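You operate a simulated robot arm through the tools that you are given. There is no shell and no other tool. Be economical: measure what you need, move in short steps, check, and stop when the job is done.

The job below is to be done with a simulated two-armed robot. You get a single attempt, and the scene is never put back.

JOB
Take the green-collared white tuft on the second shelf from the bottom of the low steel rack and put it away on the wide white table front. Take the small yellow spool and put it on the fibre bench low shelf. Take the small red spool and leave it on top of the green dessert glass. Take the red-collared grey tuft and leave it on top of the pink tumbler. Put the blue block on the bare right end of the old bench. Open the door marked supplies, put the teak oil bottle on the long white table top away on the green cupboard middle shelf and shut the supplies again. Push the left sink drawer shut. Take the small green brush on the open cabinet top and put it away on the top of the low stand. Open the finishing bench lower drawer, put the green-banded black pack on the wide white table middle away inside floor, then shut the drawer. Do these in any order. Set down upright: teak oil bottle, small green brush.
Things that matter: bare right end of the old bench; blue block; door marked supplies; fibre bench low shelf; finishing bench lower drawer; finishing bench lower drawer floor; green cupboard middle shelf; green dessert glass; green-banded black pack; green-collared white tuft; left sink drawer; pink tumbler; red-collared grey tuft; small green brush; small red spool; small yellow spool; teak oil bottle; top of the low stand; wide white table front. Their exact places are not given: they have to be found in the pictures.

The check looks at the end state, three seconds after you hand in, the way a careful person would. Anything else that was tipped, shoved, dropped, spilled or broken makes it a failure.

ROBOT AND FRAMES
Two 7-joint arms with two-finger parallel grippers on one trunk, on a base that drives. Base frame: it is fixed to the floor where the robot stands at the start and does not move with it; the origin is under the middle of the robot, x ahead of it, y to its left, z up. Readings come in cm, rad, newtons and seconds.
The left shoulder is at the start at [6, 14.7, 51.5], the right one opposite. With the tool pointing down near the work surface each hand reaches from about 10 to 66 cm from the robot's upright axis, wherever it stands, measured 20 degrees to its own side. Places, roughly: bare right end of the old bench (31x23 cm) [-428, 52, 78]; blue block (7x8x4 cm) [-510, 340, 80]; door marked supplies [-620, -30, 140]; fibre bench low shelf (21x184 cm) [34, 150, 18]; finishing bench lower drawer [60, -130, 10]; finishing bench lower drawer floor [60, -130, 10]; green cupboard middle shelf (21x51 cm) [-630, -34, 92]; green dessert glass (9x9x9 cm) [-170, 90, 80]; green-banded black pack (12x5x5 cm) [-190, 20, 80]; green-collared white tuft (2x2x7 cm) [70, 0, 80]; left sink drawer [-590, -240, 60]; pink tumbler (7x6x16 cm) [-460, 350, 90]; red-collared grey tuft (2x2x7 cm) [-510, 350, 80]; small green brush (4x7x4 cm) [-500, -280, 90]; small red spool (8x8x7 cm) [60, 20, 80]; small yellow spool (8x8x7 cm) [60, 10, 80]; teak oil bottle [-450, 350, 75]; top of the low stand [-360, 350, 60]; wide white table front (28x25 cm) [-200, 86, 78]. Payload 3.43 kg a hand.
The tool frame of a hand sits at the grasp point between the pads (the TCP): z along the fingers, y along the line on which they close. The tips reach 3 cm beyond it. The gripper opens to 9.4 cm. The fingers are 2.8 cm wide and 1 cm thick; the gripper's body (5 by 9.6 cm) begins 5.5 cm behind the TCP.
Orientation is that of the tool frame in the base frame, as a unit quaternion [w, x, y, z]. With the fingers straight down and closing along the base's y, the tool's x points along the base's -x, its y along +y and its z along -z.

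CONTROLS
- The arms move only by the tool play_rows. It takes "left_rows", "right_rows" or both (then of equal length, played together; a hand with none holds still); each is a list of rows, each a list of 6 numbers: the shift along the tool's x, y, z in units of 20 mm (1.0 is 20 mm), then the turn, a rotation vector about the tool's x, y, z in units of 8 degrees (1.0 is 8 degrees). In form: [[tx, ty, tz, ax, ay, az], ...]. A call has 1 to 12 rows; each row shifts and turns the commanded pose from where the row before left it, along the tool's axes as they then stand. "left_fingers" and "right_fingers" are, for a hand that has rows, the opening in per cent of the stroke, from 0 (shut) to 100 (fully open), set as the call begins (left out, the last holds). A call with a number of a shift or a turn outside -1 to 1 is refused whole. A row lasts 0.2 s, in which the tool goes at most 5 cm and 0.15 rad; a call with a longer step from one row to the next is refused whole, and so is a gripper value outside its range. A pose out of reach is approached as far as the arm can. The call stops where the force on the tool passes 40 N (or 10 N more than at its start, if that is more) or the arm is blocked; 0.2 s more then pass. The fingers move at their own pace (about 7.2 cm/s each) and stop on an object; they squeeze with about 20 N. The grip force told is the motor's: it shows also when the fingers shut on nothing. Time passes only in rows, and 0.2 s behind the last, so rows that do not move let the fingers close. The reply holds the time, the measured pose of the TCP, the force on the tool along the base axes, the opening and the grip force, in the units named above and with some noise, with the torque about the TCP (base axes, N m) and any sound that the robot's microphone picked up.
- Cameras (640 x 400 px; columns grow to the right, rows downward): "scene" is now at [6.67, 2.17, 116.28]; the picture's right is [0.19, -0.98, 0.00], its down [-0.51, -0.10, -0.85] and it looks along [0.84, 0.16, -0.52] (base axes); focal length 290 px, centre (320, 200). "left" rides on the left gripper at [7.6, -1.4, -10.3] in its tool frame; the picture's right is [0.18, 0.98, 0.00], its down [-0.75, 0.14, -0.64] and it looks along [-0.63, 0.12, 0.77] (tool axes); focal length 243 px, centre (320, 200). "right" rides on the right gripper at [7.6, 1.4, -10.3] in its tool frame; the picture's right is [-0.18, 0.98, 0.00], its down [-0.75, -0.14, -0.64] and it looks along [-0.63, -0.12, 0.77] (tool axes); focal length 243 px, centre (320, 200).
- get_image(camera): a new picture of that camera. No time passes.
- move_column(by): slides the trunk up (or, below 0, down) by that many cm; the arms and the scene camera ride with it, the base frame stays. It gives what a move gives, with no picture.
- drive_base(legs): drives the robot by 1 to 6 legs, each [ahead, left, turn to the left] in cm, cm and rad, along the robot's own axes; the way and the turn of a leg run together, so that a leg with both is an arc; at most 150 cm and 3.142 rad a leg. The arms and the cameras ride along, it lands a little off, and it stops where it bumps. It gives what a move gives.
- turn_head(pan, tilt): turns the head with the scene camera to pan (to the left, within 1.501 rad either way) and tilt (down, from -0.506 to 1.204), counted from straight ahead of the robot. It gives what a move gives.
- probe_pixels(camera, pixels): for up to 12 pixels [column, row] of the newest picture of that camera ("zoom" is the newest enlarged one), the place [x, y, z] in the base frame of the surface seen there, good to about 0.3 cm, but the place of the scene camera against the robot may be out by one fixed shift of up to 1.2 cm in any direction. No time passes.
- inspect(camera, box): a new picture of the part [left, top, right, bottom] of that camera's present view, enlarged. No time passes.
- close_job(): hands the job in; it is judged then, once.

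Go step by step. Measure first, check grasps and placings, and put right what went wrong. The budget is 357 turns and 290 pictures, counting those below and the enlarged ones. Unless the task says otherwise, let go and move clear before handing in, and close with one line.

The tools are called after "Call:" by a JSON object that holds its "fn" and its "kwargs". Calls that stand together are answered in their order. play_rows: Moves the arms, as the interface text tells. Its arguments: {"type":"object","properties":{"left_rows":{"type":"array"},"left_fingers":{"type":"number"},"right_rows":{"type":"array"},"right_fingers":{"type":"number"}},"required":[]} The other tools are called the same way: move_column (by) slides the trunk up or down; drive_base (legs) drives the base; turn_head (pan, tilt) turns the head that bears the scene camera; get_image (camera) takes a picture; probe_pixels (camera, pixels) gives the place of the surface under pixels of a picture; inspect (camera, box) takes an enlarged picture of a part of a camera's view; close_job () hands the job in.

At the start:

```text
clock: 0.0
left_tool_pos: [32.6, 19.84, 95.96]
left_ee_rot: [0.0, 0.0, 1.0, 0.0]
left_ft_force: [-0.1, -0.1, -0.2]
left_ft_torque: [0.01, 0.0, 0.01]
left_width: 9.4
left_gripper_force: 0.1
right_tool_pos: [30.48, -6.61, 96.09]
right_ee_rot: [0.0, 0.0, 1.0, 0.0]
right_ft_force: [0.4, -0.3, -0.3]
right_ft_torque: [0.0, 0.0, 0.01]
right_width: 9.42
right_gripper_force: 0.1
trunk travel left (down, up): [-22.3, 2.7]
robot x, y, heading: [-0.09, -0.17, 0.003]
head pan, tilt: [0.188, 0.546]
```

scene: 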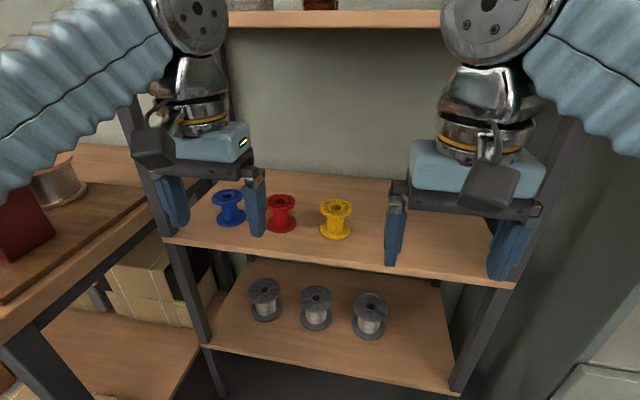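
right: 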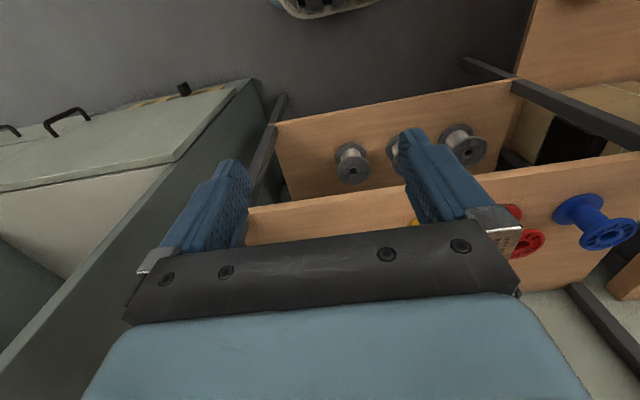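
left: 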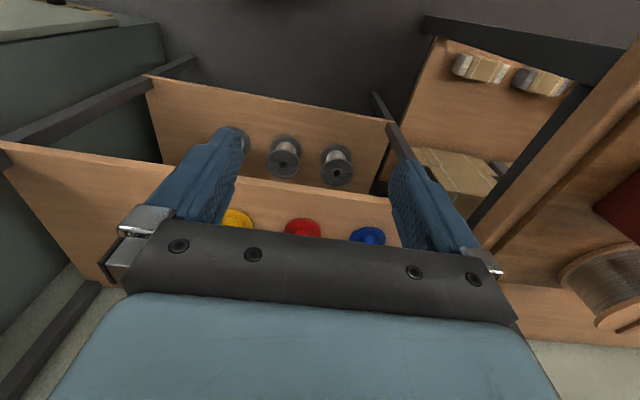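

The scene picture shows red (280,212), yellow (336,218) and blue spools on a shelf; I probe them and the shelf edge. I also look for the white tuft.

Call:
{"fn": "probe_pixels", "kwargs": {"camera": "scene", "pixels": [[280, 200], [280, 226], [336, 206], [336, 234], [228, 194], [300, 240], [470, 270], [420, 200], [200, 190], [350, 165], [330, 20], [100, 230]]}}

Call:
{"fn": "inspect", "kwargs": {"camera": "scene", "box": [150, 140, 550, 390]}}

```text
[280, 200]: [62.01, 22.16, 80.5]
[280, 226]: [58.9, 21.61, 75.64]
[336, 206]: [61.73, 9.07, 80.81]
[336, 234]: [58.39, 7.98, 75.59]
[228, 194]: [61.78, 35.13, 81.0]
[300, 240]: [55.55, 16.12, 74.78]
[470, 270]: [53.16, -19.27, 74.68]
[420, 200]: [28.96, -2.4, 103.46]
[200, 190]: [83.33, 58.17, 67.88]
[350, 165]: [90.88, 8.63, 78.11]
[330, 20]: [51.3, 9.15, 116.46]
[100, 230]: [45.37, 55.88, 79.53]
```

```text
1.60 times, centred on (350, 265) of scene
```

zoom: 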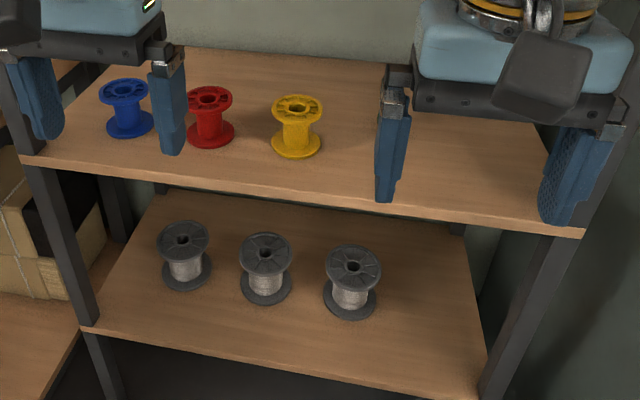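

The spool shelf is z≈75, front edge x≈54; red is near (60.5,22), yellow near (60,8.5). The tuft must hide behind the right hand, so I swing that hand right and pitch both hands to about 45° forward.

Call:
{"fn": "play_rows", "kwargs": {"right_rows": [[0, -1, 0, 0, -0.7, 0], [0, -1, 0, 0, -0.7, 0], [0, -1, 0, 0, -0.7, 0], [0, -1, 0, 0, -0.7, 0], [0, -1, 0, 0, -0.7, 0], [0, -1, 0, 0, -0.7, 0], [0, -1, 0, 0, -0.7, 0], [0, -1, 0, 0, -0.7, 0]], "left_rows": [[0, 0, 0, 0, -0.7, 0], [0, 0, 0, 0, -0.7, 0], [0, 0, 0, 0, -0.7, 0], [0, 0, 0, 0, -0.7, 0], [0, 0, 0, 0, -0.7, 0], [0, 0, 0, 0, -0.7, 0], [0, 0, 0, 0, -0.7, 0], [0, 0, 0, 0, -0.7, 0]]}}

Call:
{"fn": "get_image", "kwargs": {"camera": "scene"}}

```text
clock: 1.8
left_tool_pos: [32.65, 19.73, 95.93]
left_ee_rot: [0.381, -0.001, 0.925, 0.0]
left_ft_force: [0.5, 0.5, -0.6]
left_ft_torque: [0.0, 0.0, 0.03]
left_width: 9.39
left_gripper_force: 0.1
right_tool_pos: [30.59, -22.59, 96.07]
right_ee_rot: [0.382, 0.001, 0.924, -0.002]
right_ft_force: [0.1, 0.0, 0.1]
right_ft_torque: [0.01, 0.01, 0.01]
right_width: 9.38
right_gripper_force: 0.1
trunk travel left (down, up): [-22.3, 2.7]
robot x, y, heading: [-0.14, -0.08, -0.004]
head pan, tilt: [0.188, 0.546]
```

```text
285 pictures are left
```

scene: 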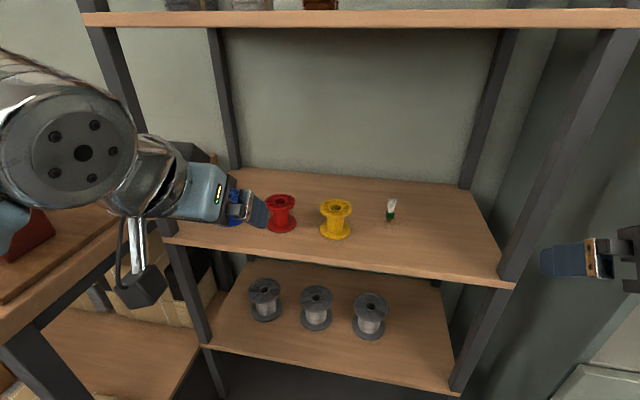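

The tuft is visible at (391,210). I probe and zoom.

Call:
{"fn": "inspect", "kwargs": {"camera": "scene", "box": [260, 170, 420, 270]}}

Call:
{"fn": "probe_pixels", "kwargs": {"camera": "scene", "pixels": [[391, 203], [390, 214], [390, 222], [353, 208], [321, 208], [336, 203], [296, 200], [267, 200], [503, 285], [410, 260], [480, 195]]}}

```text
4.00 times, centred on (340, 220) of scene
```

zoom: 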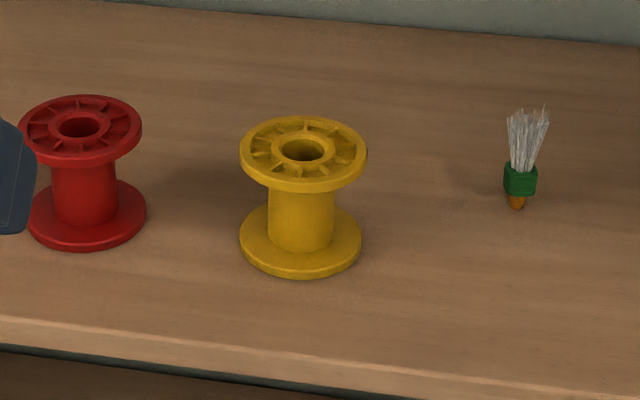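

```text
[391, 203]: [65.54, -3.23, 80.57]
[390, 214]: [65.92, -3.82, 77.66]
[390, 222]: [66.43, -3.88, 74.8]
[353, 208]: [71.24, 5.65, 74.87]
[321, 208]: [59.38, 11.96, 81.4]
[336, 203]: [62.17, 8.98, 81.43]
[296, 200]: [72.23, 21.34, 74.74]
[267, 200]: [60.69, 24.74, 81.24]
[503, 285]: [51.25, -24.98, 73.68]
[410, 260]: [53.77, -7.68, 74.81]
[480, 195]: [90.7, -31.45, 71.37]
```

The tuft stands upright near (65.9,-3.7); spool tops are z≈81.3 with flange Ø≈7. I bring the right hand toward the yellow spool and use its own camera to refine.

Call:
{"fn": "play_rows", "kwargs": {"right_rows": [[-0.39, 1, 0.6, 0, 0, 0], [-0.39, 1, 0.6, 0, 0, 0], [-0.39, 1, 0.6, 0, 0, 0], [-0.39, 1, 0.6, 0, 0, 0], [-0.39, 1, 0.6, 0, 0, 0], [-0.39, 1, 0.6, 0, 0, 0], [-0.39, 1, 0.6, 0, 0, 0], [-0.39, 1, 0.6, 0, 0, 0], [-0.39, 1, 0.6, 0, 0, 0], [-0.39, 1, 0.6, 0, 0, 0], [-0.39, 1, 0.6, 0, 0, 0], [-0.39, 1, 0.6, 0, 0, 0]]}}

Call:
{"fn": "get_image", "kwargs": {"camera": "right"}}

Call:
{"fn": "get_image", "kwargs": {"camera": "left"}}

```text
clock: 4.4
left_tool_pos: [32.48, 19.76, 96.03]
left_ee_rot: [0.381, 0.0, 0.924, 0.0]
left_ft_force: [0.5, 0.5, 0.3]
left_ft_torque: [0.01, -0.02, 0.0]
left_width: 9.38
left_gripper_force: 0.0
right_tool_pos: [47.29, 1.33, 92.44]
right_ee_rot: [0.381, 0.0, 0.924, 0.0]
right_ft_force: [-0.4, -0.1, -0.5]
right_ft_torque: [0.0, 0.0, -0.01]
right_width: 9.41
right_gripper_force: 0.0
trunk travel left (down, up): [-22.3, 2.7]
robot x, y, heading: [-0.21, -0.08, 0.002]
head pan, tilt: [0.188, 0.546]
```

```text
283 pictures are left
```

right: 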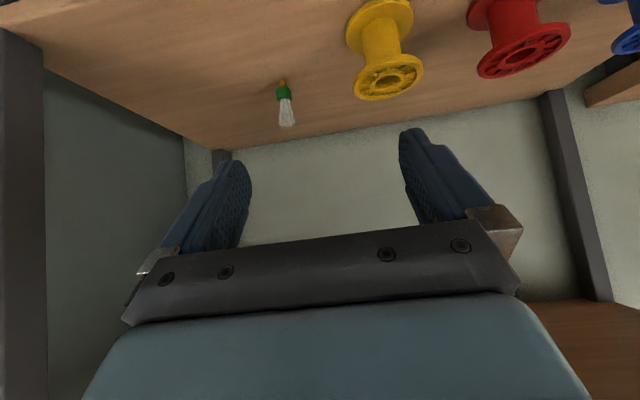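

```text
282 pictures are left
```

left: 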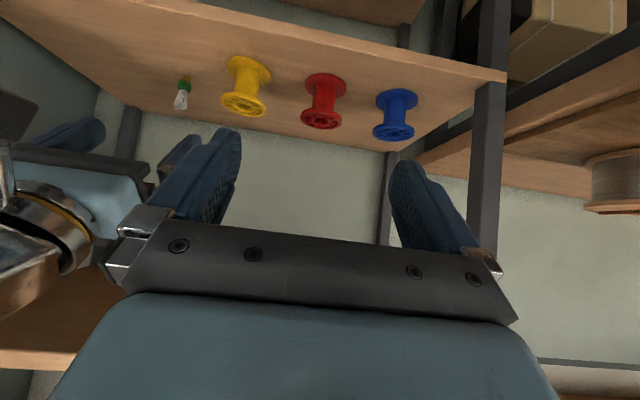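

Right camera shows yellow (387,78 top face), red (525,48) and the tuft (286,105). Probing with hand cameras to calibrate.

Call:
{"fn": "probe_pixels", "kwargs": {"camera": "right", "pixels": [[356, 85], [421, 70], [390, 60], [388, 98], [479, 66], [569, 35], [284, 96], [282, 85], [287, 122], [440, 105], [520, 75]]}}

Call:
{"fn": "probe_pixels", "kwargs": {"camera": "left", "pixels": [[182, 93], [185, 80], [224, 104], [265, 110], [243, 116], [243, 100], [303, 115], [341, 120], [322, 128], [322, 112]]}}

```text
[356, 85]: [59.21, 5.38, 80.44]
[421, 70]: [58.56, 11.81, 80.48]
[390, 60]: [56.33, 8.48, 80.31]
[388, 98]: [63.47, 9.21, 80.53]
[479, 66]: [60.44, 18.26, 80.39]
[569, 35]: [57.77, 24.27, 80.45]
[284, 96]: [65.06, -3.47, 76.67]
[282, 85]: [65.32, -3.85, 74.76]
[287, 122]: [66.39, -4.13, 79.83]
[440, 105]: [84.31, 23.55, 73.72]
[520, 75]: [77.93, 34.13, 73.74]
```

```text
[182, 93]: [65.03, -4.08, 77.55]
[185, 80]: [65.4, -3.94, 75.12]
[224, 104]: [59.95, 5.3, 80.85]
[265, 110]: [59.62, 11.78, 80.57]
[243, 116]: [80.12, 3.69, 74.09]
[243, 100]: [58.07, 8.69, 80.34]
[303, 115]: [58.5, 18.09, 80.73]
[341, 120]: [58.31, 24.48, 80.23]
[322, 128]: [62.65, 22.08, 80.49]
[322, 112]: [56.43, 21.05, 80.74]
```

Hand cameras agree: yellow centre (59.8,8.7), red (59.6,21.3), tops z 80.4, tuft (65.7,-3.9). I approach the yellow spool with the right hand.

Call:
{"fn": "play_rows", "kwargs": {"right_rows": [[0.04, 0.925, 0.5, 0, 0, 0], [0.04, 0.925, 0.5, 0, 0, 0], [0.04, 0.925, 0.5, 0, 0, 0], [0.04, 0.925, 0.5, 0, 0, 0], [0, 0, 1, 0, 0, 0], [0, 0, 1, 0, 0, 0], [0, 0, 1, 0, 0, 0], [0, 0, 1, 0, 0, 0], [0, 0, 1, 0, 0, 0], [0, 0, 1, 0, 0, 0], [0, 0, 1, 0, 0, 0]]}}

Call:
{"fn": "get_image", "kwargs": {"camera": "right"}}

```text
clock: 6.8
left_tool_pos: [32.6, 19.8, 96.07]
left_ee_rot: [0.381, 0.0, 0.925, 0.001]
left_ft_force: [-0.5, 0.5, 1.0]
left_ft_torque: [-0.02, 0.01, 0.06]
left_width: 9.41
left_gripper_force: 0.0
right_tool_pos: [59.77, 8.9, 79.51]
right_ee_rot: [0.381, 0.0, 0.924, 0.001]
right_ft_force: [-0.6, -0.4, 0.3]
right_ft_torque: [-0.04, -0.02, -0.03]
right_width: 9.38
right_gripper_force: 0.2
trunk travel left (down, up): [-22.3, 2.7]
robot x, y, heading: [0.28, -0.45, 0.0]
head pan, tilt: [0.188, 0.546]
```

```text
281 pictures are left
```

right: 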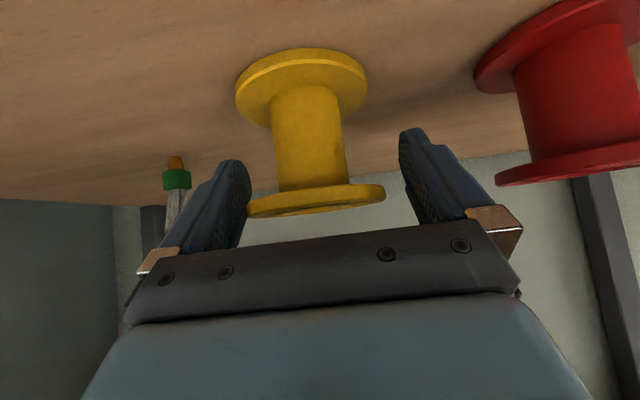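

The top flange (315,200) lies between the fingers. Closing.

Call:
{"fn": "play_rows", "kwargs": {"right_rows": [[0, 0, 0, 0, 0, 0], [0, 0, 0, 0, 0, 0], [0, 0, 0, 0, 0, 0], [0, 0, 0, 0, 0, 0]], "right_fingers": 0}}

```text
clock: 7.8
left_tool_pos: [32.51, 19.78, 96.07]
left_ee_rot: [0.381, 0.0, 0.924, 0.0]
left_ft_force: [0.2, 0.5, -0.4]
left_ft_torque: [-0.02, 0.01, 0.0]
left_width: 9.42
left_gripper_force: 0.1
right_tool_pos: [59.78, 8.72, 79.45]
right_ee_rot: [0.382, 0.0, 0.924, 0.001]
right_ft_force: [1.0, 0.1, 0.7]
right_ft_torque: [0.03, -0.09, 0.01]
right_width: 7.52
right_gripper_force: 19.6
trunk travel left (down, up): [-22.3, 2.7]
robot x, y, heading: [-0.05, 0.16, 0.002]
head pan, tilt: [0.188, 0.546]
```

Gripped (width 7.5). Lift, retreat and swing right.

Call:
{"fn": "play_rows", "kwargs": {"right_rows": [[-0.7, 0, -0.7, 0, 0, 0], [-0.7, 0, -0.7, 0, 0, 0], [-0.7, 0, -0.7, 0, 0, 0], [-0.7, 0, -0.7, 0, 0, 0], [0.7, 0, -0.7, 0, 0, 0], [0.7, 0, -0.7, 0, 0, 0], [0.7, -0.8, -0.7, 0, 0, 0], [0.7, -1, -0.7, 0, 0, 0], [0.7, -1, -0.7, 0, 0, 0], [0.7, -1, -0.7, 0, 0, 0], [0.7, -1, -0.7, 0, 0, 0], [0.7, -1, -0.7, 0, 0, 0]]}}

Call:
{"fn": "get_image", "kwargs": {"camera": "right"}}

```text
clock: 10.4
left_tool_pos: [32.55, 19.79, 96.1]
left_ee_rot: [0.381, 0.0, 0.925, 0.0]
left_ft_force: [0.9, -0.3, 0.1]
left_ft_torque: [0.0, -0.03, -0.02]
left_width: 9.43
left_gripper_force: 0.1
right_tool_pos: [43.93, -2.77, 87.4]
right_ee_rot: [0.381, -0.001, 0.925, 0.0]
right_ft_force: [-0.4, -0.4, -1.2]
right_ft_torque: [-0.03, 0.01, 0.0]
right_width: 7.51
right_gripper_force: 19.9
trunk travel left (down, up): [-22.3, 2.7]
robot x, y, heading: [-0.11, 0.1, 0.004]
head pan, tilt: [0.188, 0.546]
```

```text
280 pictures are left
```

right: 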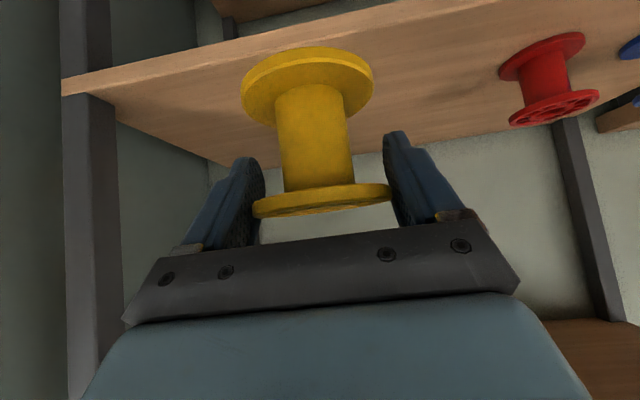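

Yellow held. Now the left hand goes for red.

Call:
{"fn": "play_rows", "kwargs": {"left_rows": [[-0.41, 0.083, 0.93, 0, 0, 0], [-0.41, 0.083, 0.93, 0, 0, 0], [-0.41, 0.083, 0.93, 0, 0, 0], [-0.41, 0.083, 0.93, 0, 0, 0], [-0.41, 0.083, 0.93, 0, 0, 0], [-0.41, 0.083, 0.93, 0, 0, 0], [-0.41, 0.083, 0.93, 0, 0, 0], [-0.41, 0.083, 0.93, 0, 0, 0], [-0.41, 0.083, 0.93, 0, 0, 0], [0, 0, 1, 0, 0, 0]]}}

Call:
{"fn": "get_image", "kwargs": {"camera": "left"}}

```text
clock: 12.6
left_tool_pos: [51.06, 21.28, 88.03]
left_ee_rot: [0.381, -0.001, 0.925, 0.0]
left_ft_force: [0.0, 0.0, 0.4]
left_ft_torque: [0.01, -0.03, 0.02]
left_width: 9.4
left_gripper_force: 0.1
right_tool_pos: [43.91, -2.9, 87.43]
right_ee_rot: [0.381, 0.0, 0.924, 0.0]
right_ft_force: [0.1, 0.5, -0.9]
right_ft_torque: [-0.01, -0.01, 0.02]
right_width: 7.51
right_gripper_force: 20.0
trunk travel left (down, up): [-22.3, 2.7]
robot x, y, heading: [-0.4, 0.32, 0.003]
head pan, tilt: [0.188, 0.546]
```

```text
279 pictures are left
```

left: 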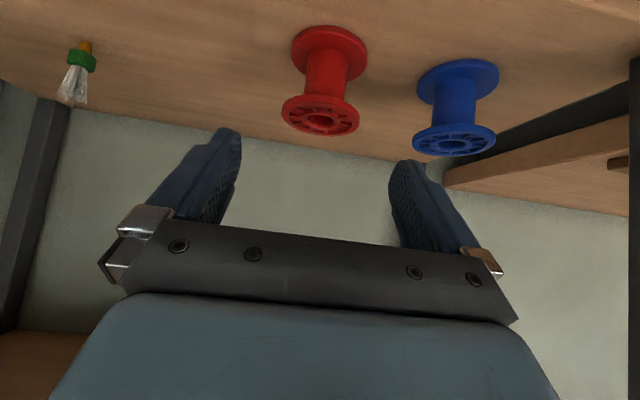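

Aligned with the red spool (320,115). Advance 12 cm along the fingers.

Call:
{"fn": "play_rows", "kwargs": {"left_rows": [[0, 0, 1, 0, 0, 0], [0, 0, 1, 0, 0, 0], [0, 0, 1, 0, 0, 0], [0, 0, 1, 0, 0, 0], [0, 0, 1, 0, 0, 0], [0, 0, 1, 0, 0, 0]]}}

Call:
{"fn": "get_image", "kwargs": {"camera": "left"}}

```text
clock: 14.0
left_tool_pos: [59.45, 21.38, 79.5]
left_ee_rot: [0.381, 0.0, 0.925, 0.0]
left_ft_force: [0.5, 0.4, 0.5]
left_ft_torque: [0.01, -0.01, -0.04]
left_width: 9.38
left_gripper_force: 0.2
right_tool_pos: [44.04, -2.86, 87.48]
right_ee_rot: [0.381, 0.001, 0.924, -0.001]
right_ft_force: [-0.4, 0.0, -1.5]
right_ft_torque: [0.02, 0.01, 0.0]
right_width: 7.51
right_gripper_force: 19.9
trunk travel left (down, up): [-22.3, 2.7]
robot x, y, heading: [-0.09, -0.02, 0.001]
head pan, tilt: [0.188, 0.546]
```

```text
278 pictures are left
```

left: 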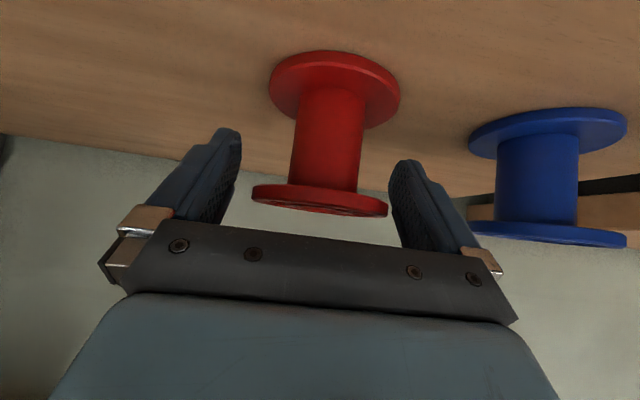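

Red's top flange (320,200) is between the fingers; close.

Call:
{"fn": "play_rows", "kwargs": {"left_rows": [[0, 0, 0, 0, 0, 0], [0, 0, 0, 0, 0, 0], [0, 0, 0, 0, 0, 0], [0, 0, 0, 0, 0, 0]], "left_fingers": 0}}

Call:
{"fn": "play_rows", "kwargs": {"left_rows": [[-0.7, 0, -0.7, 0, 0, 0], [-0.7, 0, -0.7, 0, 0, 0], [-0.7, 0, -0.7, 0, 0, 0], [-0.7, 0, -0.7, 0, 0, 0], [0.7, 0, -0.7, 0, 0, 0], [0.7, 0, -0.7, 0, 0, 0], [0.7, 0, -0.7, 0, 0, 0], [0.7, 0, -0.7, 0, 0, 0], [0.7, 0, -0.7, 0, 0, 0], [0.7, 0, -0.7, 0, 0, 0], [0.7, 0, -0.7, 0, 0, 0], [0.7, 0, -0.7, 0, 0, 0]]}}

Call:
{"fn": "get_image", "kwargs": {"camera": "left"}}

```text
clock: 15.0
left_tool_pos: [59.48, 21.33, 79.49]
left_ee_rot: [0.381, 0.0, 0.924, -0.001]
left_ft_force: [-0.3, 0.0, -0.2]
left_ft_torque: [-0.01, -0.01, -0.01]
left_width: 7.54
left_gripper_force: 19.7
right_tool_pos: [44.01, -2.84, 87.44]
right_ee_rot: [0.381, 0.0, 0.925, 0.0]
right_ft_force: [0.3, -1.0, -1.1]
right_ft_torque: [-0.02, 0.04, 0.0]
right_width: 7.51
right_gripper_force: 20.8
trunk travel left (down, up): [-22.3, 2.7]
robot x, y, heading: [-0.23, -0.16, -0.002]
head pan, tilt: [0.188, 0.546]
```

```text
clock: 17.6
left_tool_pos: [43.61, 21.29, 87.46]
left_ee_rot: [0.381, 0.0, 0.925, 0.0]
left_ft_force: [0.1, 0.6, -1.5]
left_ft_torque: [-0.03, -0.02, -0.01]
left_width: 7.53
left_gripper_force: 19.9
right_tool_pos: [43.98, -2.74, 87.37]
right_ee_rot: [0.381, 0.0, 0.925, 0.0]
right_ft_force: [0.7, -0.3, -1.1]
right_ft_torque: [0.05, -0.02, -0.01]
right_width: 7.52
right_gripper_force: 19.9
trunk travel left (down, up): [-22.3, 2.7]
robot x, y, heading: [0.28, 0.14, 0.001]
head pan, tilt: [0.188, 0.546]
```

```text
277 pictures are left
```

left: 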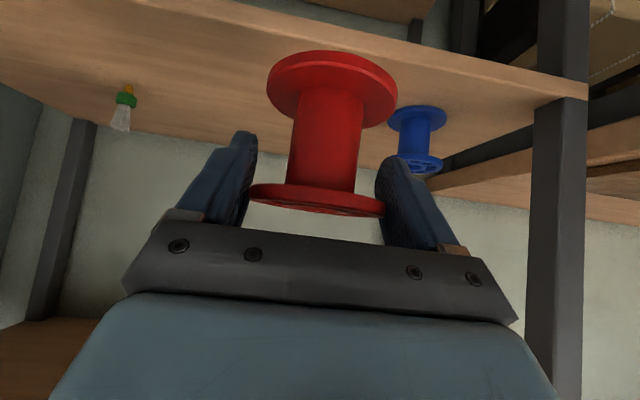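

Both spools held. Look left at the fibre bench before driving.

Call:
{"fn": "turn_head", "kwargs": {"pan": 1.3, "tilt": 0.55}}

Call:
{"fn": "get_image", "kwargs": {"camera": "scene"}}

```text
clock: 18.9
left_tool_pos: [43.74, 21.27, 87.37]
left_ee_rot: [0.381, 0.0, 0.925, -0.001]
left_ft_force: [-0.2, 0.2, -0.1]
left_ft_torque: [-0.03, -0.01, -0.02]
left_width: 7.51
left_gripper_force: 19.5
right_tool_pos: [44.01, -2.89, 87.54]
right_ee_rot: [0.382, 0.0, 0.924, 0.0]
right_ft_force: [-0.5, 0.9, -0.8]
right_ft_torque: [-0.01, 0.0, -0.01]
right_width: 7.52
right_gripper_force: 20.4
trunk travel left (down, up): [-22.3, 2.7]
robot x, y, heading: [-0.13, 0.06, 0.0]
head pan, tilt: [1.3, 0.55]
```

```text
276 pictures are left
```

scene: 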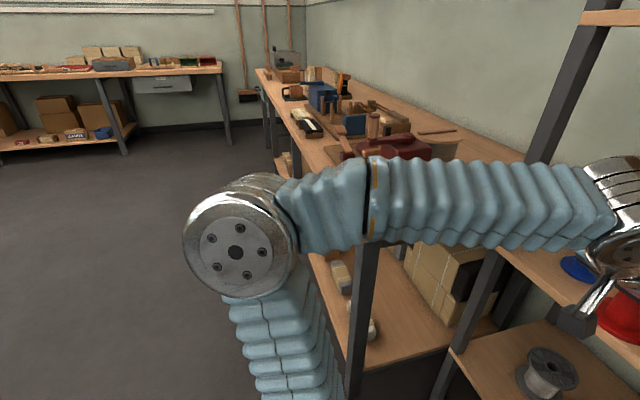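

The fibre bench runs along +y; I probe its front edge and low shelf.

Call:
{"fn": "probe_pixels", "kwargs": {"camera": "scene", "pixels": [[300, 155], [330, 180], [258, 75], [340, 330], [325, 290], [390, 350], [400, 290], [345, 270], [365, 330], [310, 262], [285, 165], [180, 330]]}}

Call:
{"fn": "inspect", "kwargs": {"camera": "scene", "box": [240, 50, 520, 390]}}

```text
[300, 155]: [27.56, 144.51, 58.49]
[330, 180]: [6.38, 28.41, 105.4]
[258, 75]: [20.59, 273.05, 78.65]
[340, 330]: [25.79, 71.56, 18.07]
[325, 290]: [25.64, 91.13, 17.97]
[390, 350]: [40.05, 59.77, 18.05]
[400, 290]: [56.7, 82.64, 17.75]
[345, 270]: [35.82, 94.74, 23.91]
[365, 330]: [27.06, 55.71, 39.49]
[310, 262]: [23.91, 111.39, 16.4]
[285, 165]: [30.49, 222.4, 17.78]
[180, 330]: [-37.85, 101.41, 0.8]
```

```text
1.18 times, centred on (380, 220) of scene
```

zoom: 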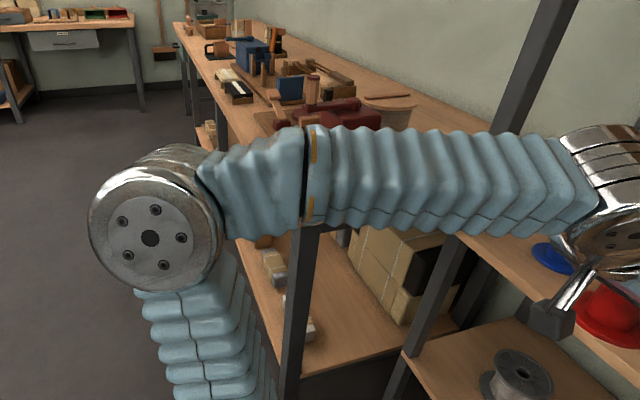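

Low shelf z≈17, front edge x≈24, bench front x≈20. I back off 35 cm and strafe left 135 cm, then look.

Call:
{"fn": "drive_base", "kwargs": {"legs": [[-36, 0, 0], [0, 135, 0]]}}

Call:
{"fn": "turn_head", "kwargs": {"pan": 0.2, "tilt": 0.9}}

Call:
{"fn": "get_image", "kwargs": {"camera": "scene"}}

```text
clock: 27.6
left_tool_pos: [7.27, 156.91, 87.31]
left_ee_rot: [0.381, -0.002, 0.925, 0.0]
left_ft_force: [-0.6, 0.7, -1.3]
left_ft_torque: [0.0, 0.01, -0.01]
left_width: 7.52
left_gripper_force: 20.1
right_tool_pos: [7.65, 132.76, 87.44]
right_ee_rot: [0.381, -0.001, 0.925, 0.001]
right_ft_force: [-0.6, -0.2, -0.2]
right_ft_torque: [-0.01, -0.01, 0.01]
right_width: 7.52
right_gripper_force: 20.1
trunk travel left (down, up): [-22.3, 2.7]
robot x, y, heading: [-36.4, 134.94, 0.001]
head pan, tilt: [1.3, 0.55]
```

```text
clock: 29.0
left_tool_pos: [7.24, 156.95, 87.44]
left_ee_rot: [0.381, -0.001, 0.925, 0.0]
left_ft_force: [0.6, 0.4, -1.5]
left_ft_torque: [0.03, -0.01, 0.03]
left_width: 7.5
left_gripper_force: 20.7
right_tool_pos: [7.69, 132.9, 87.36]
right_ee_rot: [0.382, -0.002, 0.924, 0.001]
right_ft_force: [0.8, -0.1, -0.9]
right_ft_torque: [0.0, -0.01, 0.01]
right_width: 7.52
right_gripper_force: 20.1
trunk travel left (down, up): [-22.3, 2.7]
robot x, y, heading: [-36.38, 135.15, 0.001]
head pan, tilt: [0.201, 0.901]
```

```text
274 pictures are left
```

scene: 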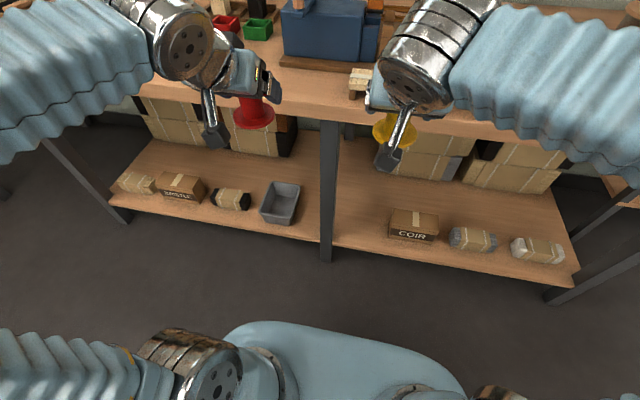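

There is free shelf between the post (328,200) and the COIR box (412,225). Probe it.

Call:
{"fn": "probe_pixels", "kwargs": {"camera": "scene", "pixels": [[365, 210], [360, 235], [340, 238], [390, 215], [335, 150], [400, 180], [400, 240], [330, 115], [365, 185]]}}

Call:
{"fn": "move_column", "kwargs": {"by": -22}}

```text
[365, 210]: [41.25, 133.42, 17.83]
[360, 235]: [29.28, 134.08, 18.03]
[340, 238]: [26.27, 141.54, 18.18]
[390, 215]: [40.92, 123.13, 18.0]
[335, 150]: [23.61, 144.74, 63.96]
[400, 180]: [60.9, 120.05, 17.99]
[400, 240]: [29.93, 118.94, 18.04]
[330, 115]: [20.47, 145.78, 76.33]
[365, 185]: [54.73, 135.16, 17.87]
```

```text
clock: 31.3
left_tool_pos: [7.16, 156.96, 65.45]
left_ee_rot: [0.381, -0.002, 0.925, 0.001]
left_ft_force: [-0.1, 1.3, -1.1]
left_ft_torque: [0.01, -0.01, 0.01]
left_width: 7.51
left_gripper_force: 20.5
right_tool_pos: [7.76, 132.83, 65.41]
right_ee_rot: [0.381, -0.002, 0.925, 0.001]
right_ft_force: [-0.6, -0.6, -1.3]
right_ft_torque: [0.01, 0.02, 0.01]
right_width: 7.52
right_gripper_force: 20.3
trunk travel left (down, up): [-0.3, 24.7]
robot x, y, heading: [-36.42, 135.48, 0.002]
head pan, tilt: [0.201, 0.901]
```

Free spot about (36,132.8), shelf z≈17.1. Lower the right hand in front of the bench.

Call:
{"fn": "play_rows", "kwargs": {"right_rows": [[1, 0, 1, 0, 0, 0], [1, 0, 1, 0, 0, 0], [1, 0, 1, 0, 0, 0], [1, 0, 1, 0, 0, 0], [1, 0, 1, 0, 0, 0], [1, 0, 1, 0, 0, 0], [1, 0, 1, 0, 0, 0], [1, 0, 1, 0, 0, 0], [1, 0, 1, 0, 0, 0], [1, 0, 1, 0, 0, 0], [1, 0, 1, 0, 0, 0], [1, 0, 1, 0, 0, 0]]}}

Call:
{"fn": "drive_base", "kwargs": {"legs": [[13, 0, 0]]}}

Call:
{"fn": "get_image", "kwargs": {"camera": "right"}}

Call:
{"fn": "get_image", "kwargs": {"camera": "scene"}}

```text
clock: 33.9
left_tool_pos: [7.25, 156.91, 65.45]
left_ee_rot: [0.381, -0.002, 0.924, 0.001]
left_ft_force: [0.8, 0.3, -1.7]
left_ft_torque: [0.04, 0.01, -0.01]
left_width: 7.5
left_gripper_force: 20.1
right_tool_pos: [7.64, 132.74, 31.51]
right_ee_rot: [0.381, -0.002, 0.925, 0.001]
right_ft_force: [0.1, 0.6, -1.6]
right_ft_torque: [0.02, -0.01, -0.01]
right_width: 7.54
right_gripper_force: 19.6
trunk travel left (down, up): [-0.3, 24.7]
robot x, y, heading: [-36.03, 135.84, 0.003]
head pan, tilt: [0.201, 0.901]
```

```text
clock: 35.2
left_tool_pos: [20.41, 156.93, 65.44]
left_ee_rot: [0.381, -0.002, 0.925, 0.001]
left_ft_force: [0.2, 0.8, -0.7]
left_ft_torque: [0.0, 0.03, -0.01]
left_width: 7.51
left_gripper_force: 20.2
right_tool_pos: [20.66, 132.9, 31.47]
right_ee_rot: [0.381, -0.002, 0.925, 0.001]
right_ft_force: [0.1, 0.1, -1.1]
right_ft_torque: [0.0, 0.03, 0.01]
right_width: 7.5
right_gripper_force: 20.0
trunk travel left (down, up): [-0.3, 24.7]
robot x, y, heading: [-23.3, 135.68, 0.005]
head pan, tilt: [0.201, 0.901]
```

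```text
273 pictures are left
```

right: 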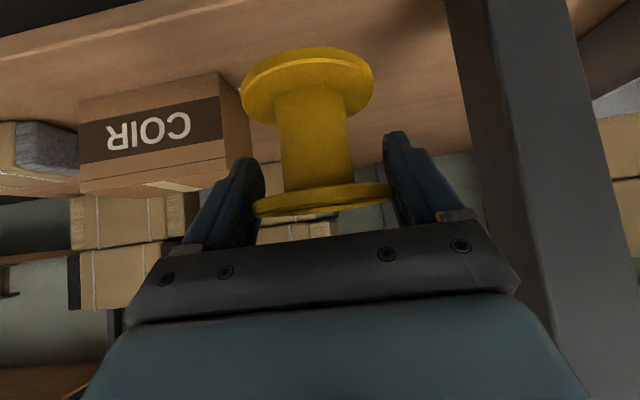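

```text
272 pictures are left
```

scene: 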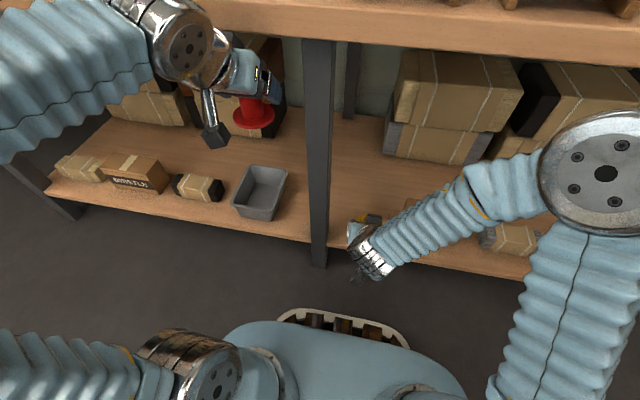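

Hand is aligned between COIR and the post. Probe clearances.

Call:
{"fn": "probe_pixels", "kwargs": {"camera": "right", "pixels": [[225, 78], [247, 135], [235, 75], [400, 80], [470, 60], [485, 140], [410, 30]]}}

```text
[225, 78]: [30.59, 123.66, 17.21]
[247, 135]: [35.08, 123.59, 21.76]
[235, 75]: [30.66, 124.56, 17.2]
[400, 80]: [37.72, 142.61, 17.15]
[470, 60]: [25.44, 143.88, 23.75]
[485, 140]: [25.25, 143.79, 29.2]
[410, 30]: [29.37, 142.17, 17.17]
```

Clear between y 123.6 and 143.8. Move in over (36,133.4) and down to just above contact.

Call:
{"fn": "play_rows", "kwargs": {"right_rows": [[-0.9, 0.05, 0.9, 0, 0, 0], [-0.9, 0.05, 0.9, 0, 0, 0], [-0.9, 0.05, 0.9, 0, 0, 0], [-0.9, 0.05, 0.9, 0, 0, 0], [-0.9, 0.05, 0.9, 0, 0, 0], [-0.9, 0.05, 0.9, 0, 0, 0], [0.7, 0, 0.7, 0, 0, 0], [0.7, 0, 0.7, 0, 0, 0], [0.7, 0, 0.7, 0, 0, 0], [0.7, 0, 0.7, 0, 0, 0], [0.2, 0, 0.2, 0, 0, 0]]}}

Call:
{"fn": "get_image", "kwargs": {"camera": "right"}}

```text
clock: 37.6
left_tool_pos: [20.36, 156.96, 65.44]
left_ee_rot: [0.381, -0.001, 0.924, 0.001]
left_ft_force: [0.1, 0.2, -1.8]
left_ft_torque: [0.0, 0.02, 0.01]
left_width: 7.52
left_gripper_force: 19.9
right_tool_pos: [35.79, 133.59, 23.08]
right_ee_rot: [0.381, -0.001, 0.925, 0.001]
right_ft_force: [-0.2, -0.2, -0.9]
right_ft_torque: [-0.03, 0.02, 0.01]
right_width: 7.55
right_gripper_force: 20.2
trunk travel left (down, up): [-0.3, 24.7]
robot x, y, heading: [-23.08, 135.6, 0.003]
head pan, tilt: [0.201, 0.901]
```

```text
271 pictures are left
```

right: 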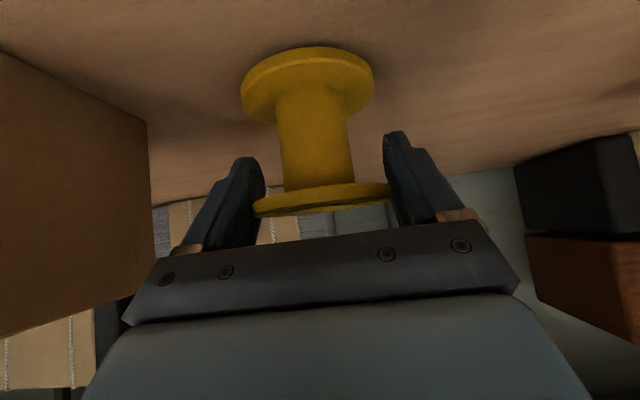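

Just above. Small steps down to contact.

Call:
{"fn": "play_rows", "kwargs": {"right_rows": [[0.08, 0, 0.08, 0, 0, 0], [0.08, 0, 0.08, 0, 0, 0], [0.08, 0, 0.08, 0, 0, 0]]}}

```text
clock: 38.4
left_tool_pos: [20.26, 156.88, 65.48]
left_ee_rot: [0.382, -0.002, 0.924, 0.001]
left_ft_force: [-0.3, 0.9, -1.4]
left_ft_torque: [-0.03, 0.0, 0.02]
left_width: 7.52
left_gripper_force: 20.0
right_tool_pos: [35.91, 133.71, 22.6]
right_ee_rot: [0.384, -0.001, 0.923, 0.001]
right_ft_force: [-1.9, 0.2, 14.9]
right_ft_torque: [-0.01, -0.13, 0.04]
right_width: 7.56
right_gripper_force: 20.3
trunk travel left (down, up): [-0.3, 24.7]
robot x, y, heading: [-23.49, 135.35, 0.006]
head pan, tilt: [0.201, 0.901]
```

Contact (15 N). Release, then back out along the fingers.

Call:
{"fn": "play_rows", "kwargs": {"right_rows": [[0, 0, 0, 0, 0, 0], [0, 0, 0, 0, 0, 0], [0, 0, 0, 0, 0, 0]], "right_fingers": 100}}

Call:
{"fn": "play_rows", "kwargs": {"right_rows": [[0, 0, -0.5, 0, 0, 0], [0, 0, -1, 0, 0, 0], [0, 0, -1, 0, 0, 0], [0, 0, -1, 0, 0, 0], [0.6, 0, -0.8, 0, 0, 0], [0.9, 0, -0.9, 0, 0, 0], [0.9, 0, -0.9, 0, 0, 0], [0.9, 0, -0.9, 0, 0, 0], [0.9, 0, -0.9, 0, 0, 0]]}}

Call:
{"fn": "get_image", "kwargs": {"camera": "right"}}

```text
clock: 39.2
left_tool_pos: [20.39, 156.91, 65.38]
left_ee_rot: [0.382, -0.002, 0.924, 0.001]
left_ft_force: [1.1, 0.1, -1.1]
left_ft_torque: [0.01, 0.01, -0.01]
left_width: 7.5
left_gripper_force: 20.3
right_tool_pos: [35.86, 133.5, 22.22]
right_ee_rot: [0.381, -0.002, 0.924, 0.001]
right_ft_force: [0.5, 0.2, 1.1]
right_ft_torque: [0.01, 0.04, 0.03]
right_width: 9.39
right_gripper_force: 0.0
trunk travel left (down, up): [-0.3, 24.7]
robot x, y, heading: [-22.93, 135.78, 0.005]
head pan, tilt: [0.201, 0.901]
```

```text
clock: 41.2
left_tool_pos: [20.41, 157.0, 65.53]
left_ee_rot: [0.381, -0.002, 0.924, 0.0]
left_ft_force: [0.7, -0.7, -1.6]
left_ft_torque: [0.01, 0.0, -0.01]
left_width: 7.53
left_gripper_force: 19.3
right_tool_pos: [18.67, 133.46, 27.63]
right_ee_rot: [0.381, -0.001, 0.925, 0.001]
right_ft_force: [1.0, 0.4, -0.9]
right_ft_torque: [0.0, -0.01, -0.01]
right_width: 9.42
right_gripper_force: 0.0
trunk travel left (down, up): [-0.3, 24.7]
robot x, y, heading: [-23.11, 135.3, 0.007]
head pan, tilt: [0.201, 0.901]
```

```text
270 pictures are left
```

right: 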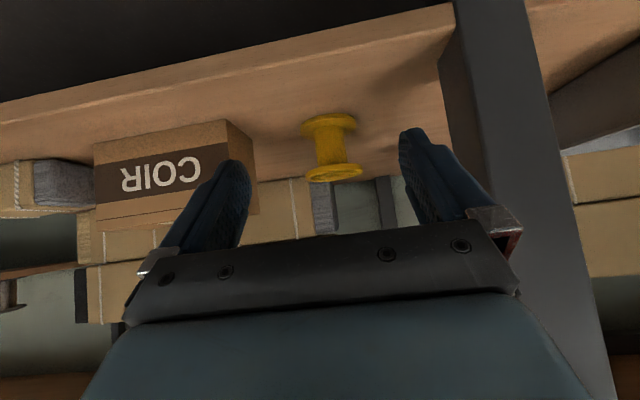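

Yellow spool stands upright on the low shelf. Back off, raise, and return to the rack for the tuft.

Call:
{"fn": "drive_base", "kwargs": {"legs": [[-14, 0, 0]]}}

Call:
{"fn": "play_rows", "kwargs": {"right_rows": [[-1, 0, -1, 0, 0, 0], [-1, 0, -1, 0, 0, 0], [-1, 0, -1, 0, 0, 0], [-1, 0, -1, 0, 0, 0], [-1, 0, -1, 0, 0, 0], [-1, 0, -1, 0, 0, 0], [-1, 0, -1, 0, 0, 0], [-1, 0, -1, 0, 0, 0], [-1, 0, -1, 0, 0, 0], [-1, 0, -1, 0, 0, 0], [-1, 0, -1, 0, 0, 0], [-1, 0, -1, 0, 0, 0]]}}

Call:
{"fn": "move_column", "kwargs": {"by": 22}}

Call:
{"fn": "drive_base", "kwargs": {"legs": [[0, -135, 0], [37, 0, 0]]}}

Call:
{"fn": "get_image", "kwargs": {"camera": "right"}}

```text
clock: 42.5
left_tool_pos: [6.23, 156.91, 65.53]
left_ee_rot: [0.381, -0.002, 0.925, 0.001]
left_ft_force: [0.1, 0.1, -1.2]
left_ft_torque: [0.02, 0.02, -0.02]
left_width: 7.49
left_gripper_force: 20.4
right_tool_pos: [4.64, 133.42, 27.6]
right_ee_rot: [0.381, -0.002, 0.925, 0.001]
right_ft_force: [-0.2, -0.1, 0.2]
right_ft_torque: [0.02, 0.01, -0.01]
right_width: 9.39
right_gripper_force: 0.1
trunk travel left (down, up): [-0.3, 24.7]
robot x, y, heading: [-37.65, 135.53, 0.003]
head pan, tilt: [0.201, 0.901]
```

```text
clock: 45.1
left_tool_pos: [6.25, 156.94, 65.41]
left_ee_rot: [0.381, -0.002, 0.924, 0.001]
left_ft_force: [-0.2, 0.2, -1.1]
left_ft_torque: [-0.01, 0.02, -0.01]
left_width: 7.51
left_gripper_force: 20.5
right_tool_pos: [4.94, 133.43, 61.64]
right_ee_rot: [0.381, -0.002, 0.924, 0.001]
right_ft_force: [0.4, 0.0, 0.6]
right_ft_torque: [-0.02, -0.03, 0.0]
right_width: 9.4
right_gripper_force: 0.0
trunk travel left (down, up): [-0.3, 24.7]
robot x, y, heading: [-37.55, 135.14, 0.0]
head pan, tilt: [0.201, 0.901]
```

```text
clock: 47.4
left_tool_pos: [6.29, 156.94, 87.44]
left_ee_rot: [0.381, -0.002, 0.925, 0.001]
left_ft_force: [0.0, 0.7, -1.5]
left_ft_torque: [0.0, 0.02, -0.02]
left_width: 7.54
left_gripper_force: 20.2
right_tool_pos: [4.69, 133.41, 83.52]
right_ee_rot: [0.381, -0.002, 0.924, 0.001]
right_ft_force: [-0.4, 0.2, -0.2]
right_ft_torque: [-0.01, -0.02, -0.02]
right_width: 9.41
right_gripper_force: 0.0
trunk travel left (down, up): [-22.3, 2.7]
robot x, y, heading: [-37.14, 135.0, 0.003]
head pan, tilt: [0.201, 0.901]
```

```text
clock: 56.1
left_tool_pos: [44.34, 23.72, 87.39]
left_ee_rot: [0.381, -0.004, 0.925, 0.002]
left_ft_force: [-0.9, -0.2, -1.2]
left_ft_torque: [0.01, -0.01, 0.01]
left_width: 7.5
left_gripper_force: 20.4
right_tool_pos: [42.78, 0.25, 83.56]
right_ee_rot: [0.382, -0.004, 0.924, 0.002]
right_ft_force: [-0.1, -0.1, -0.2]
right_ft_torque: [-0.02, 0.01, 0.01]
right_width: 9.39
right_gripper_force: 0.1
trunk travel left (down, up): [-22.3, 2.7]
robot x, y, heading: [0.53, 1.99, 0.006]
head pan, tilt: [0.201, 0.901]
```

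```text
269 pictures are left
```

right: 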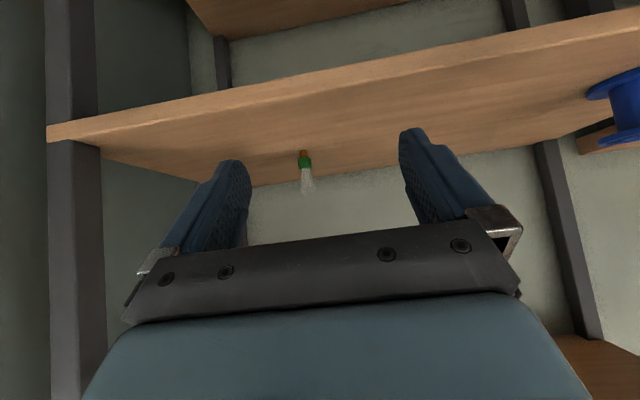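

Probe the tuft.

Call:
{"fn": "probe_pixels", "kwargs": {"camera": "right", "pixels": [[304, 163], [304, 152], [306, 178], [305, 169]]}}

Call:
{"fn": "inspect", "kwargs": {"camera": "right", "box": [240, 110, 400, 210]}}

```text
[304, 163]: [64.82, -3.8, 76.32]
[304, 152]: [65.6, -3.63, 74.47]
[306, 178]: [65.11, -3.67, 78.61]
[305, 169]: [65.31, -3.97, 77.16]
```

```text
4.00 times, centred on (320, 160) of right
```

zoom: 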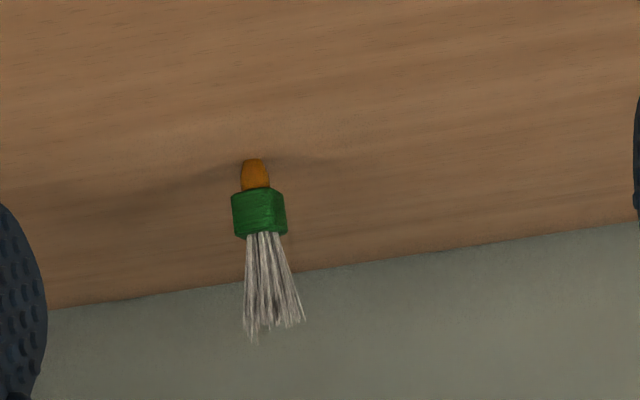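

Tuft centre ≈(65.8,-3.8). Approach along 45°.

Call:
{"fn": "play_rows", "kwargs": {"right_rows": [[-0.99, -0.337, 0.536, 0, 0, 0], [-0.99, -0.337, 0.536, 0, 0, 0], [-0.99, -0.337, 0.536, 0, 0, 0], [-0.99, -0.337, 0.536, 0, 0, 0], [-0.99, -0.337, 0.536, 0, 0, 0], [-0.99, -0.337, 0.536, 0, 0, 0], [0, 0, 1, 0, 0, 0], [0, 0, 1, 0, 0, 0], [0, 0, 1, 0, 0, 0], [0, 0, 1, 0, 0, 0], [0, 0, 1, 0, 0, 0]]}}

Call:
{"fn": "get_image", "kwargs": {"camera": "right"}}

```text
clock: 58.5
left_tool_pos: [44.22, 23.69, 87.5]
left_ee_rot: [0.381, -0.004, 0.925, 0.001]
left_ft_force: [0.4, 0.5, -1.0]
left_ft_torque: [0.03, 0.01, -0.04]
left_width: 7.51
left_gripper_force: 20.2
right_tool_pos: [62.89, -3.68, 80.37]
right_ee_rot: [0.381, -0.004, 0.925, 0.002]
right_ft_force: [0.4, 0.2, -0.2]
right_ft_torque: [-0.01, 0.03, 0.0]
right_width: 9.38
right_gripper_force: 0.1
trunk travel left (down, up): [-22.3, 2.7]
robot x, y, heading: [0.98, 2.15, 0.004]
head pan, tilt: [0.201, 0.901]
```

```text
267 pictures are left
```

right: 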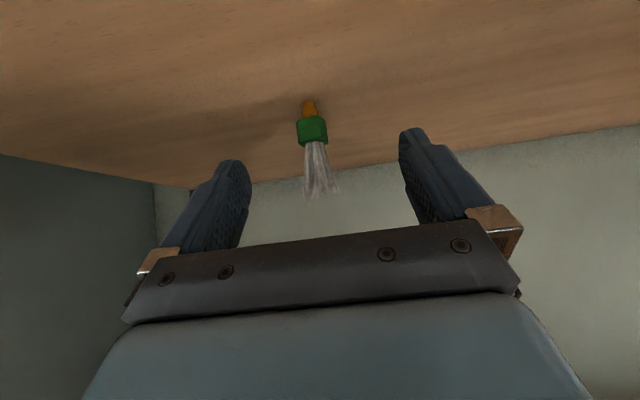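

Centred. Go in 4 cm and close.

Call:
{"fn": "play_rows", "kwargs": {"right_rows": [[0, 0, 1, 0, 0, 0], [0, 0, 1, 0, 0, 0]]}}

Call:
{"fn": "play_rows", "kwargs": {"right_rows": [[0, 0, 0, 0, 0, 0], [0, 0, 0, 0, 0, 0], [0, 0, 0, 0, 0, 0], [0, 0, 0, 0, 0, 0], [0, 0, 0, 0, 0, 0]], "right_fingers": 0}}

Call:
{"fn": "get_image", "kwargs": {"camera": "right"}}

```text
clock: 59.1
left_tool_pos: [44.31, 23.68, 87.37]
left_ee_rot: [0.382, -0.004, 0.924, 0.002]
left_ft_force: [-0.2, -0.1, -1.0]
left_ft_torque: [0.0, 0.02, -0.03]
left_width: 7.53
left_gripper_force: 19.8
right_tool_pos: [65.68, -3.6, 77.63]
right_ee_rot: [0.382, -0.005, 0.924, 0.002]
right_ft_force: [0.2, -0.7, 0.7]
right_ft_torque: [0.04, -0.03, -0.03]
right_width: 9.4
right_gripper_force: 0.0
trunk travel left (down, up): [-22.3, 2.7]
robot x, y, heading: [0.95, 2.31, 0.007]
head pan, tilt: [0.201, 0.901]
```

```text
clock: 60.3
left_tool_pos: [44.17, 23.71, 87.41]
left_ee_rot: [0.381, -0.005, 0.925, 0.002]
left_ft_force: [0.2, 0.5, -0.5]
left_ft_torque: [0.02, -0.02, 0.04]
left_width: 7.51
left_gripper_force: 19.7
right_tool_pos: [65.65, -3.62, 77.52]
right_ee_rot: [0.382, -0.004, 0.924, 0.001]
right_ft_force: [0.5, -0.1, -1.4]
right_ft_torque: [0.01, 0.02, 0.02]
right_width: 1.78
right_gripper_force: 20.0
trunk travel left (down, up): [-22.3, 2.7]
robot x, y, heading: [1.14, 2.24, 0.007]
head pan, tilt: [0.201, 0.901]
```

```text
266 pictures are left
```

right: 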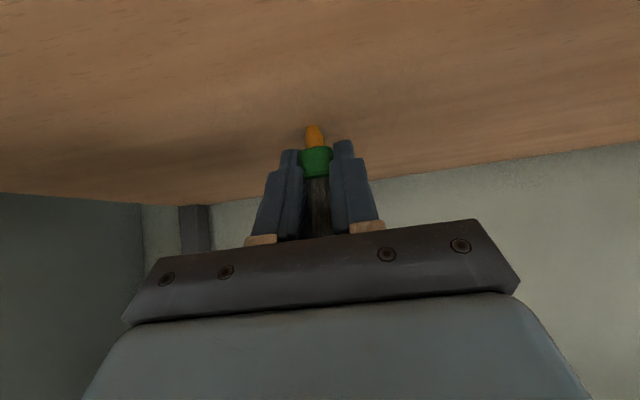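

Tuft gripped. Lift and retreat, then look behind-left toward the white table.

Call:
{"fn": "play_rows", "kwargs": {"right_rows": [[-0.7, 0, -0.7, 0, 0, 0], [-0.7, 0, -0.7, 0, 0, 0], [-0.7, 0, -0.7, 0, 0, 0], [-0.7, 0, -0.7, 0, 0, 0], [-0.3, 0, -0.9, 0, 0, 0], [0.9, 0, -0.9, 0, 0, 0], [0.9, 0, -0.9, 0, 0, 0], [0.9, 0, -0.9, 0, 0, 0], [0.9, 0, -0.9, 0, 0, 0], [0.9, 0, -0.9, 0, 0, 0], [0.9, 0, -0.9, 0, 0, 0], [0.9, 0, -0.9, 0, 0, 0]]}}

Call:
{"fn": "turn_head", "kwargs": {"pan": 0, "tilt": 0.5}}

Call:
{"fn": "drive_base", "kwargs": {"legs": [[-50, 0, 0], [0, 0, 3.0]]}}

Call:
{"fn": "get_image", "kwargs": {"camera": "scene"}}

```text
clock: 62.9
left_tool_pos: [44.23, 23.66, 87.57]
left_ee_rot: [0.381, -0.004, 0.925, 0.001]
left_ft_force: [0.6, -0.2, -0.6]
left_ft_torque: [-0.05, 0.03, -0.01]
left_width: 7.5
left_gripper_force: 19.6
right_tool_pos: [47.05, -3.67, 87.24]
right_ee_rot: [0.381, -0.004, 0.924, 0.002]
right_ft_force: [0.1, -1.0, -0.5]
right_ft_torque: [-0.01, 0.0, 0.0]
right_width: 1.78
right_gripper_force: 19.9
trunk travel left (down, up): [-22.3, 2.7]
robot x, y, heading: [0.4, 1.94, 0.006]
head pan, tilt: [0.201, 0.901]
```

```text
clock: 63.8
left_tool_pos: [44.23, 23.67, 87.47]
left_ee_rot: [0.382, -0.004, 0.924, 0.002]
left_ft_force: [0.6, -0.6, -1.5]
left_ft_torque: [-0.01, 0.01, 0.03]
left_width: 7.53
left_gripper_force: 20.0
right_tool_pos: [46.95, -3.72, 87.17]
right_ee_rot: [0.381, -0.004, 0.925, 0.002]
right_ft_force: [-0.5, 1.6, -0.5]
right_ft_torque: [0.01, -0.01, -0.02]
right_width: 1.72
right_gripper_force: 19.5
trunk travel left (down, up): [-22.3, 2.7]
robot x, y, heading: [0.8, 2.03, 0.01]
head pan, tilt: [0.0, 0.499]
```

```text
clock: 73.7
left_tool_pos: [-95.1, -12.93, 87.41]
left_ee_rot: [-0.028, 0.922, -0.068, -0.381]
left_ft_force: [0.9, 0.0, -0.8]
left_ft_torque: [0.01, -0.01, -0.01]
left_width: 7.52
left_gripper_force: 20.0
right_tool_pos: [-93.67, 14.54, 87.15]
right_ee_rot: [-0.029, 0.922, -0.069, -0.38]
right_ft_force: [0.0, 0.1, -0.6]
right_ft_torque: [-0.02, 0.03, 0.01]
right_width: 1.77
right_gripper_force: 20.3
trunk travel left (down, up): [-22.3, 2.7]
robot x, y, heading: [-48.87, 1.47, 2.996]
head pan, tilt: [0.0, 0.499]
```

```text
265 pictures are left
```

scene: 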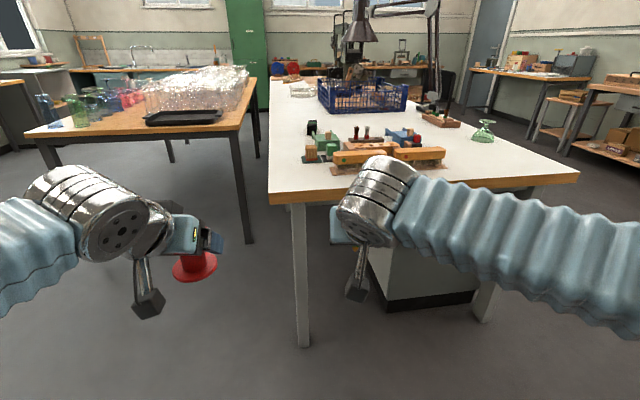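

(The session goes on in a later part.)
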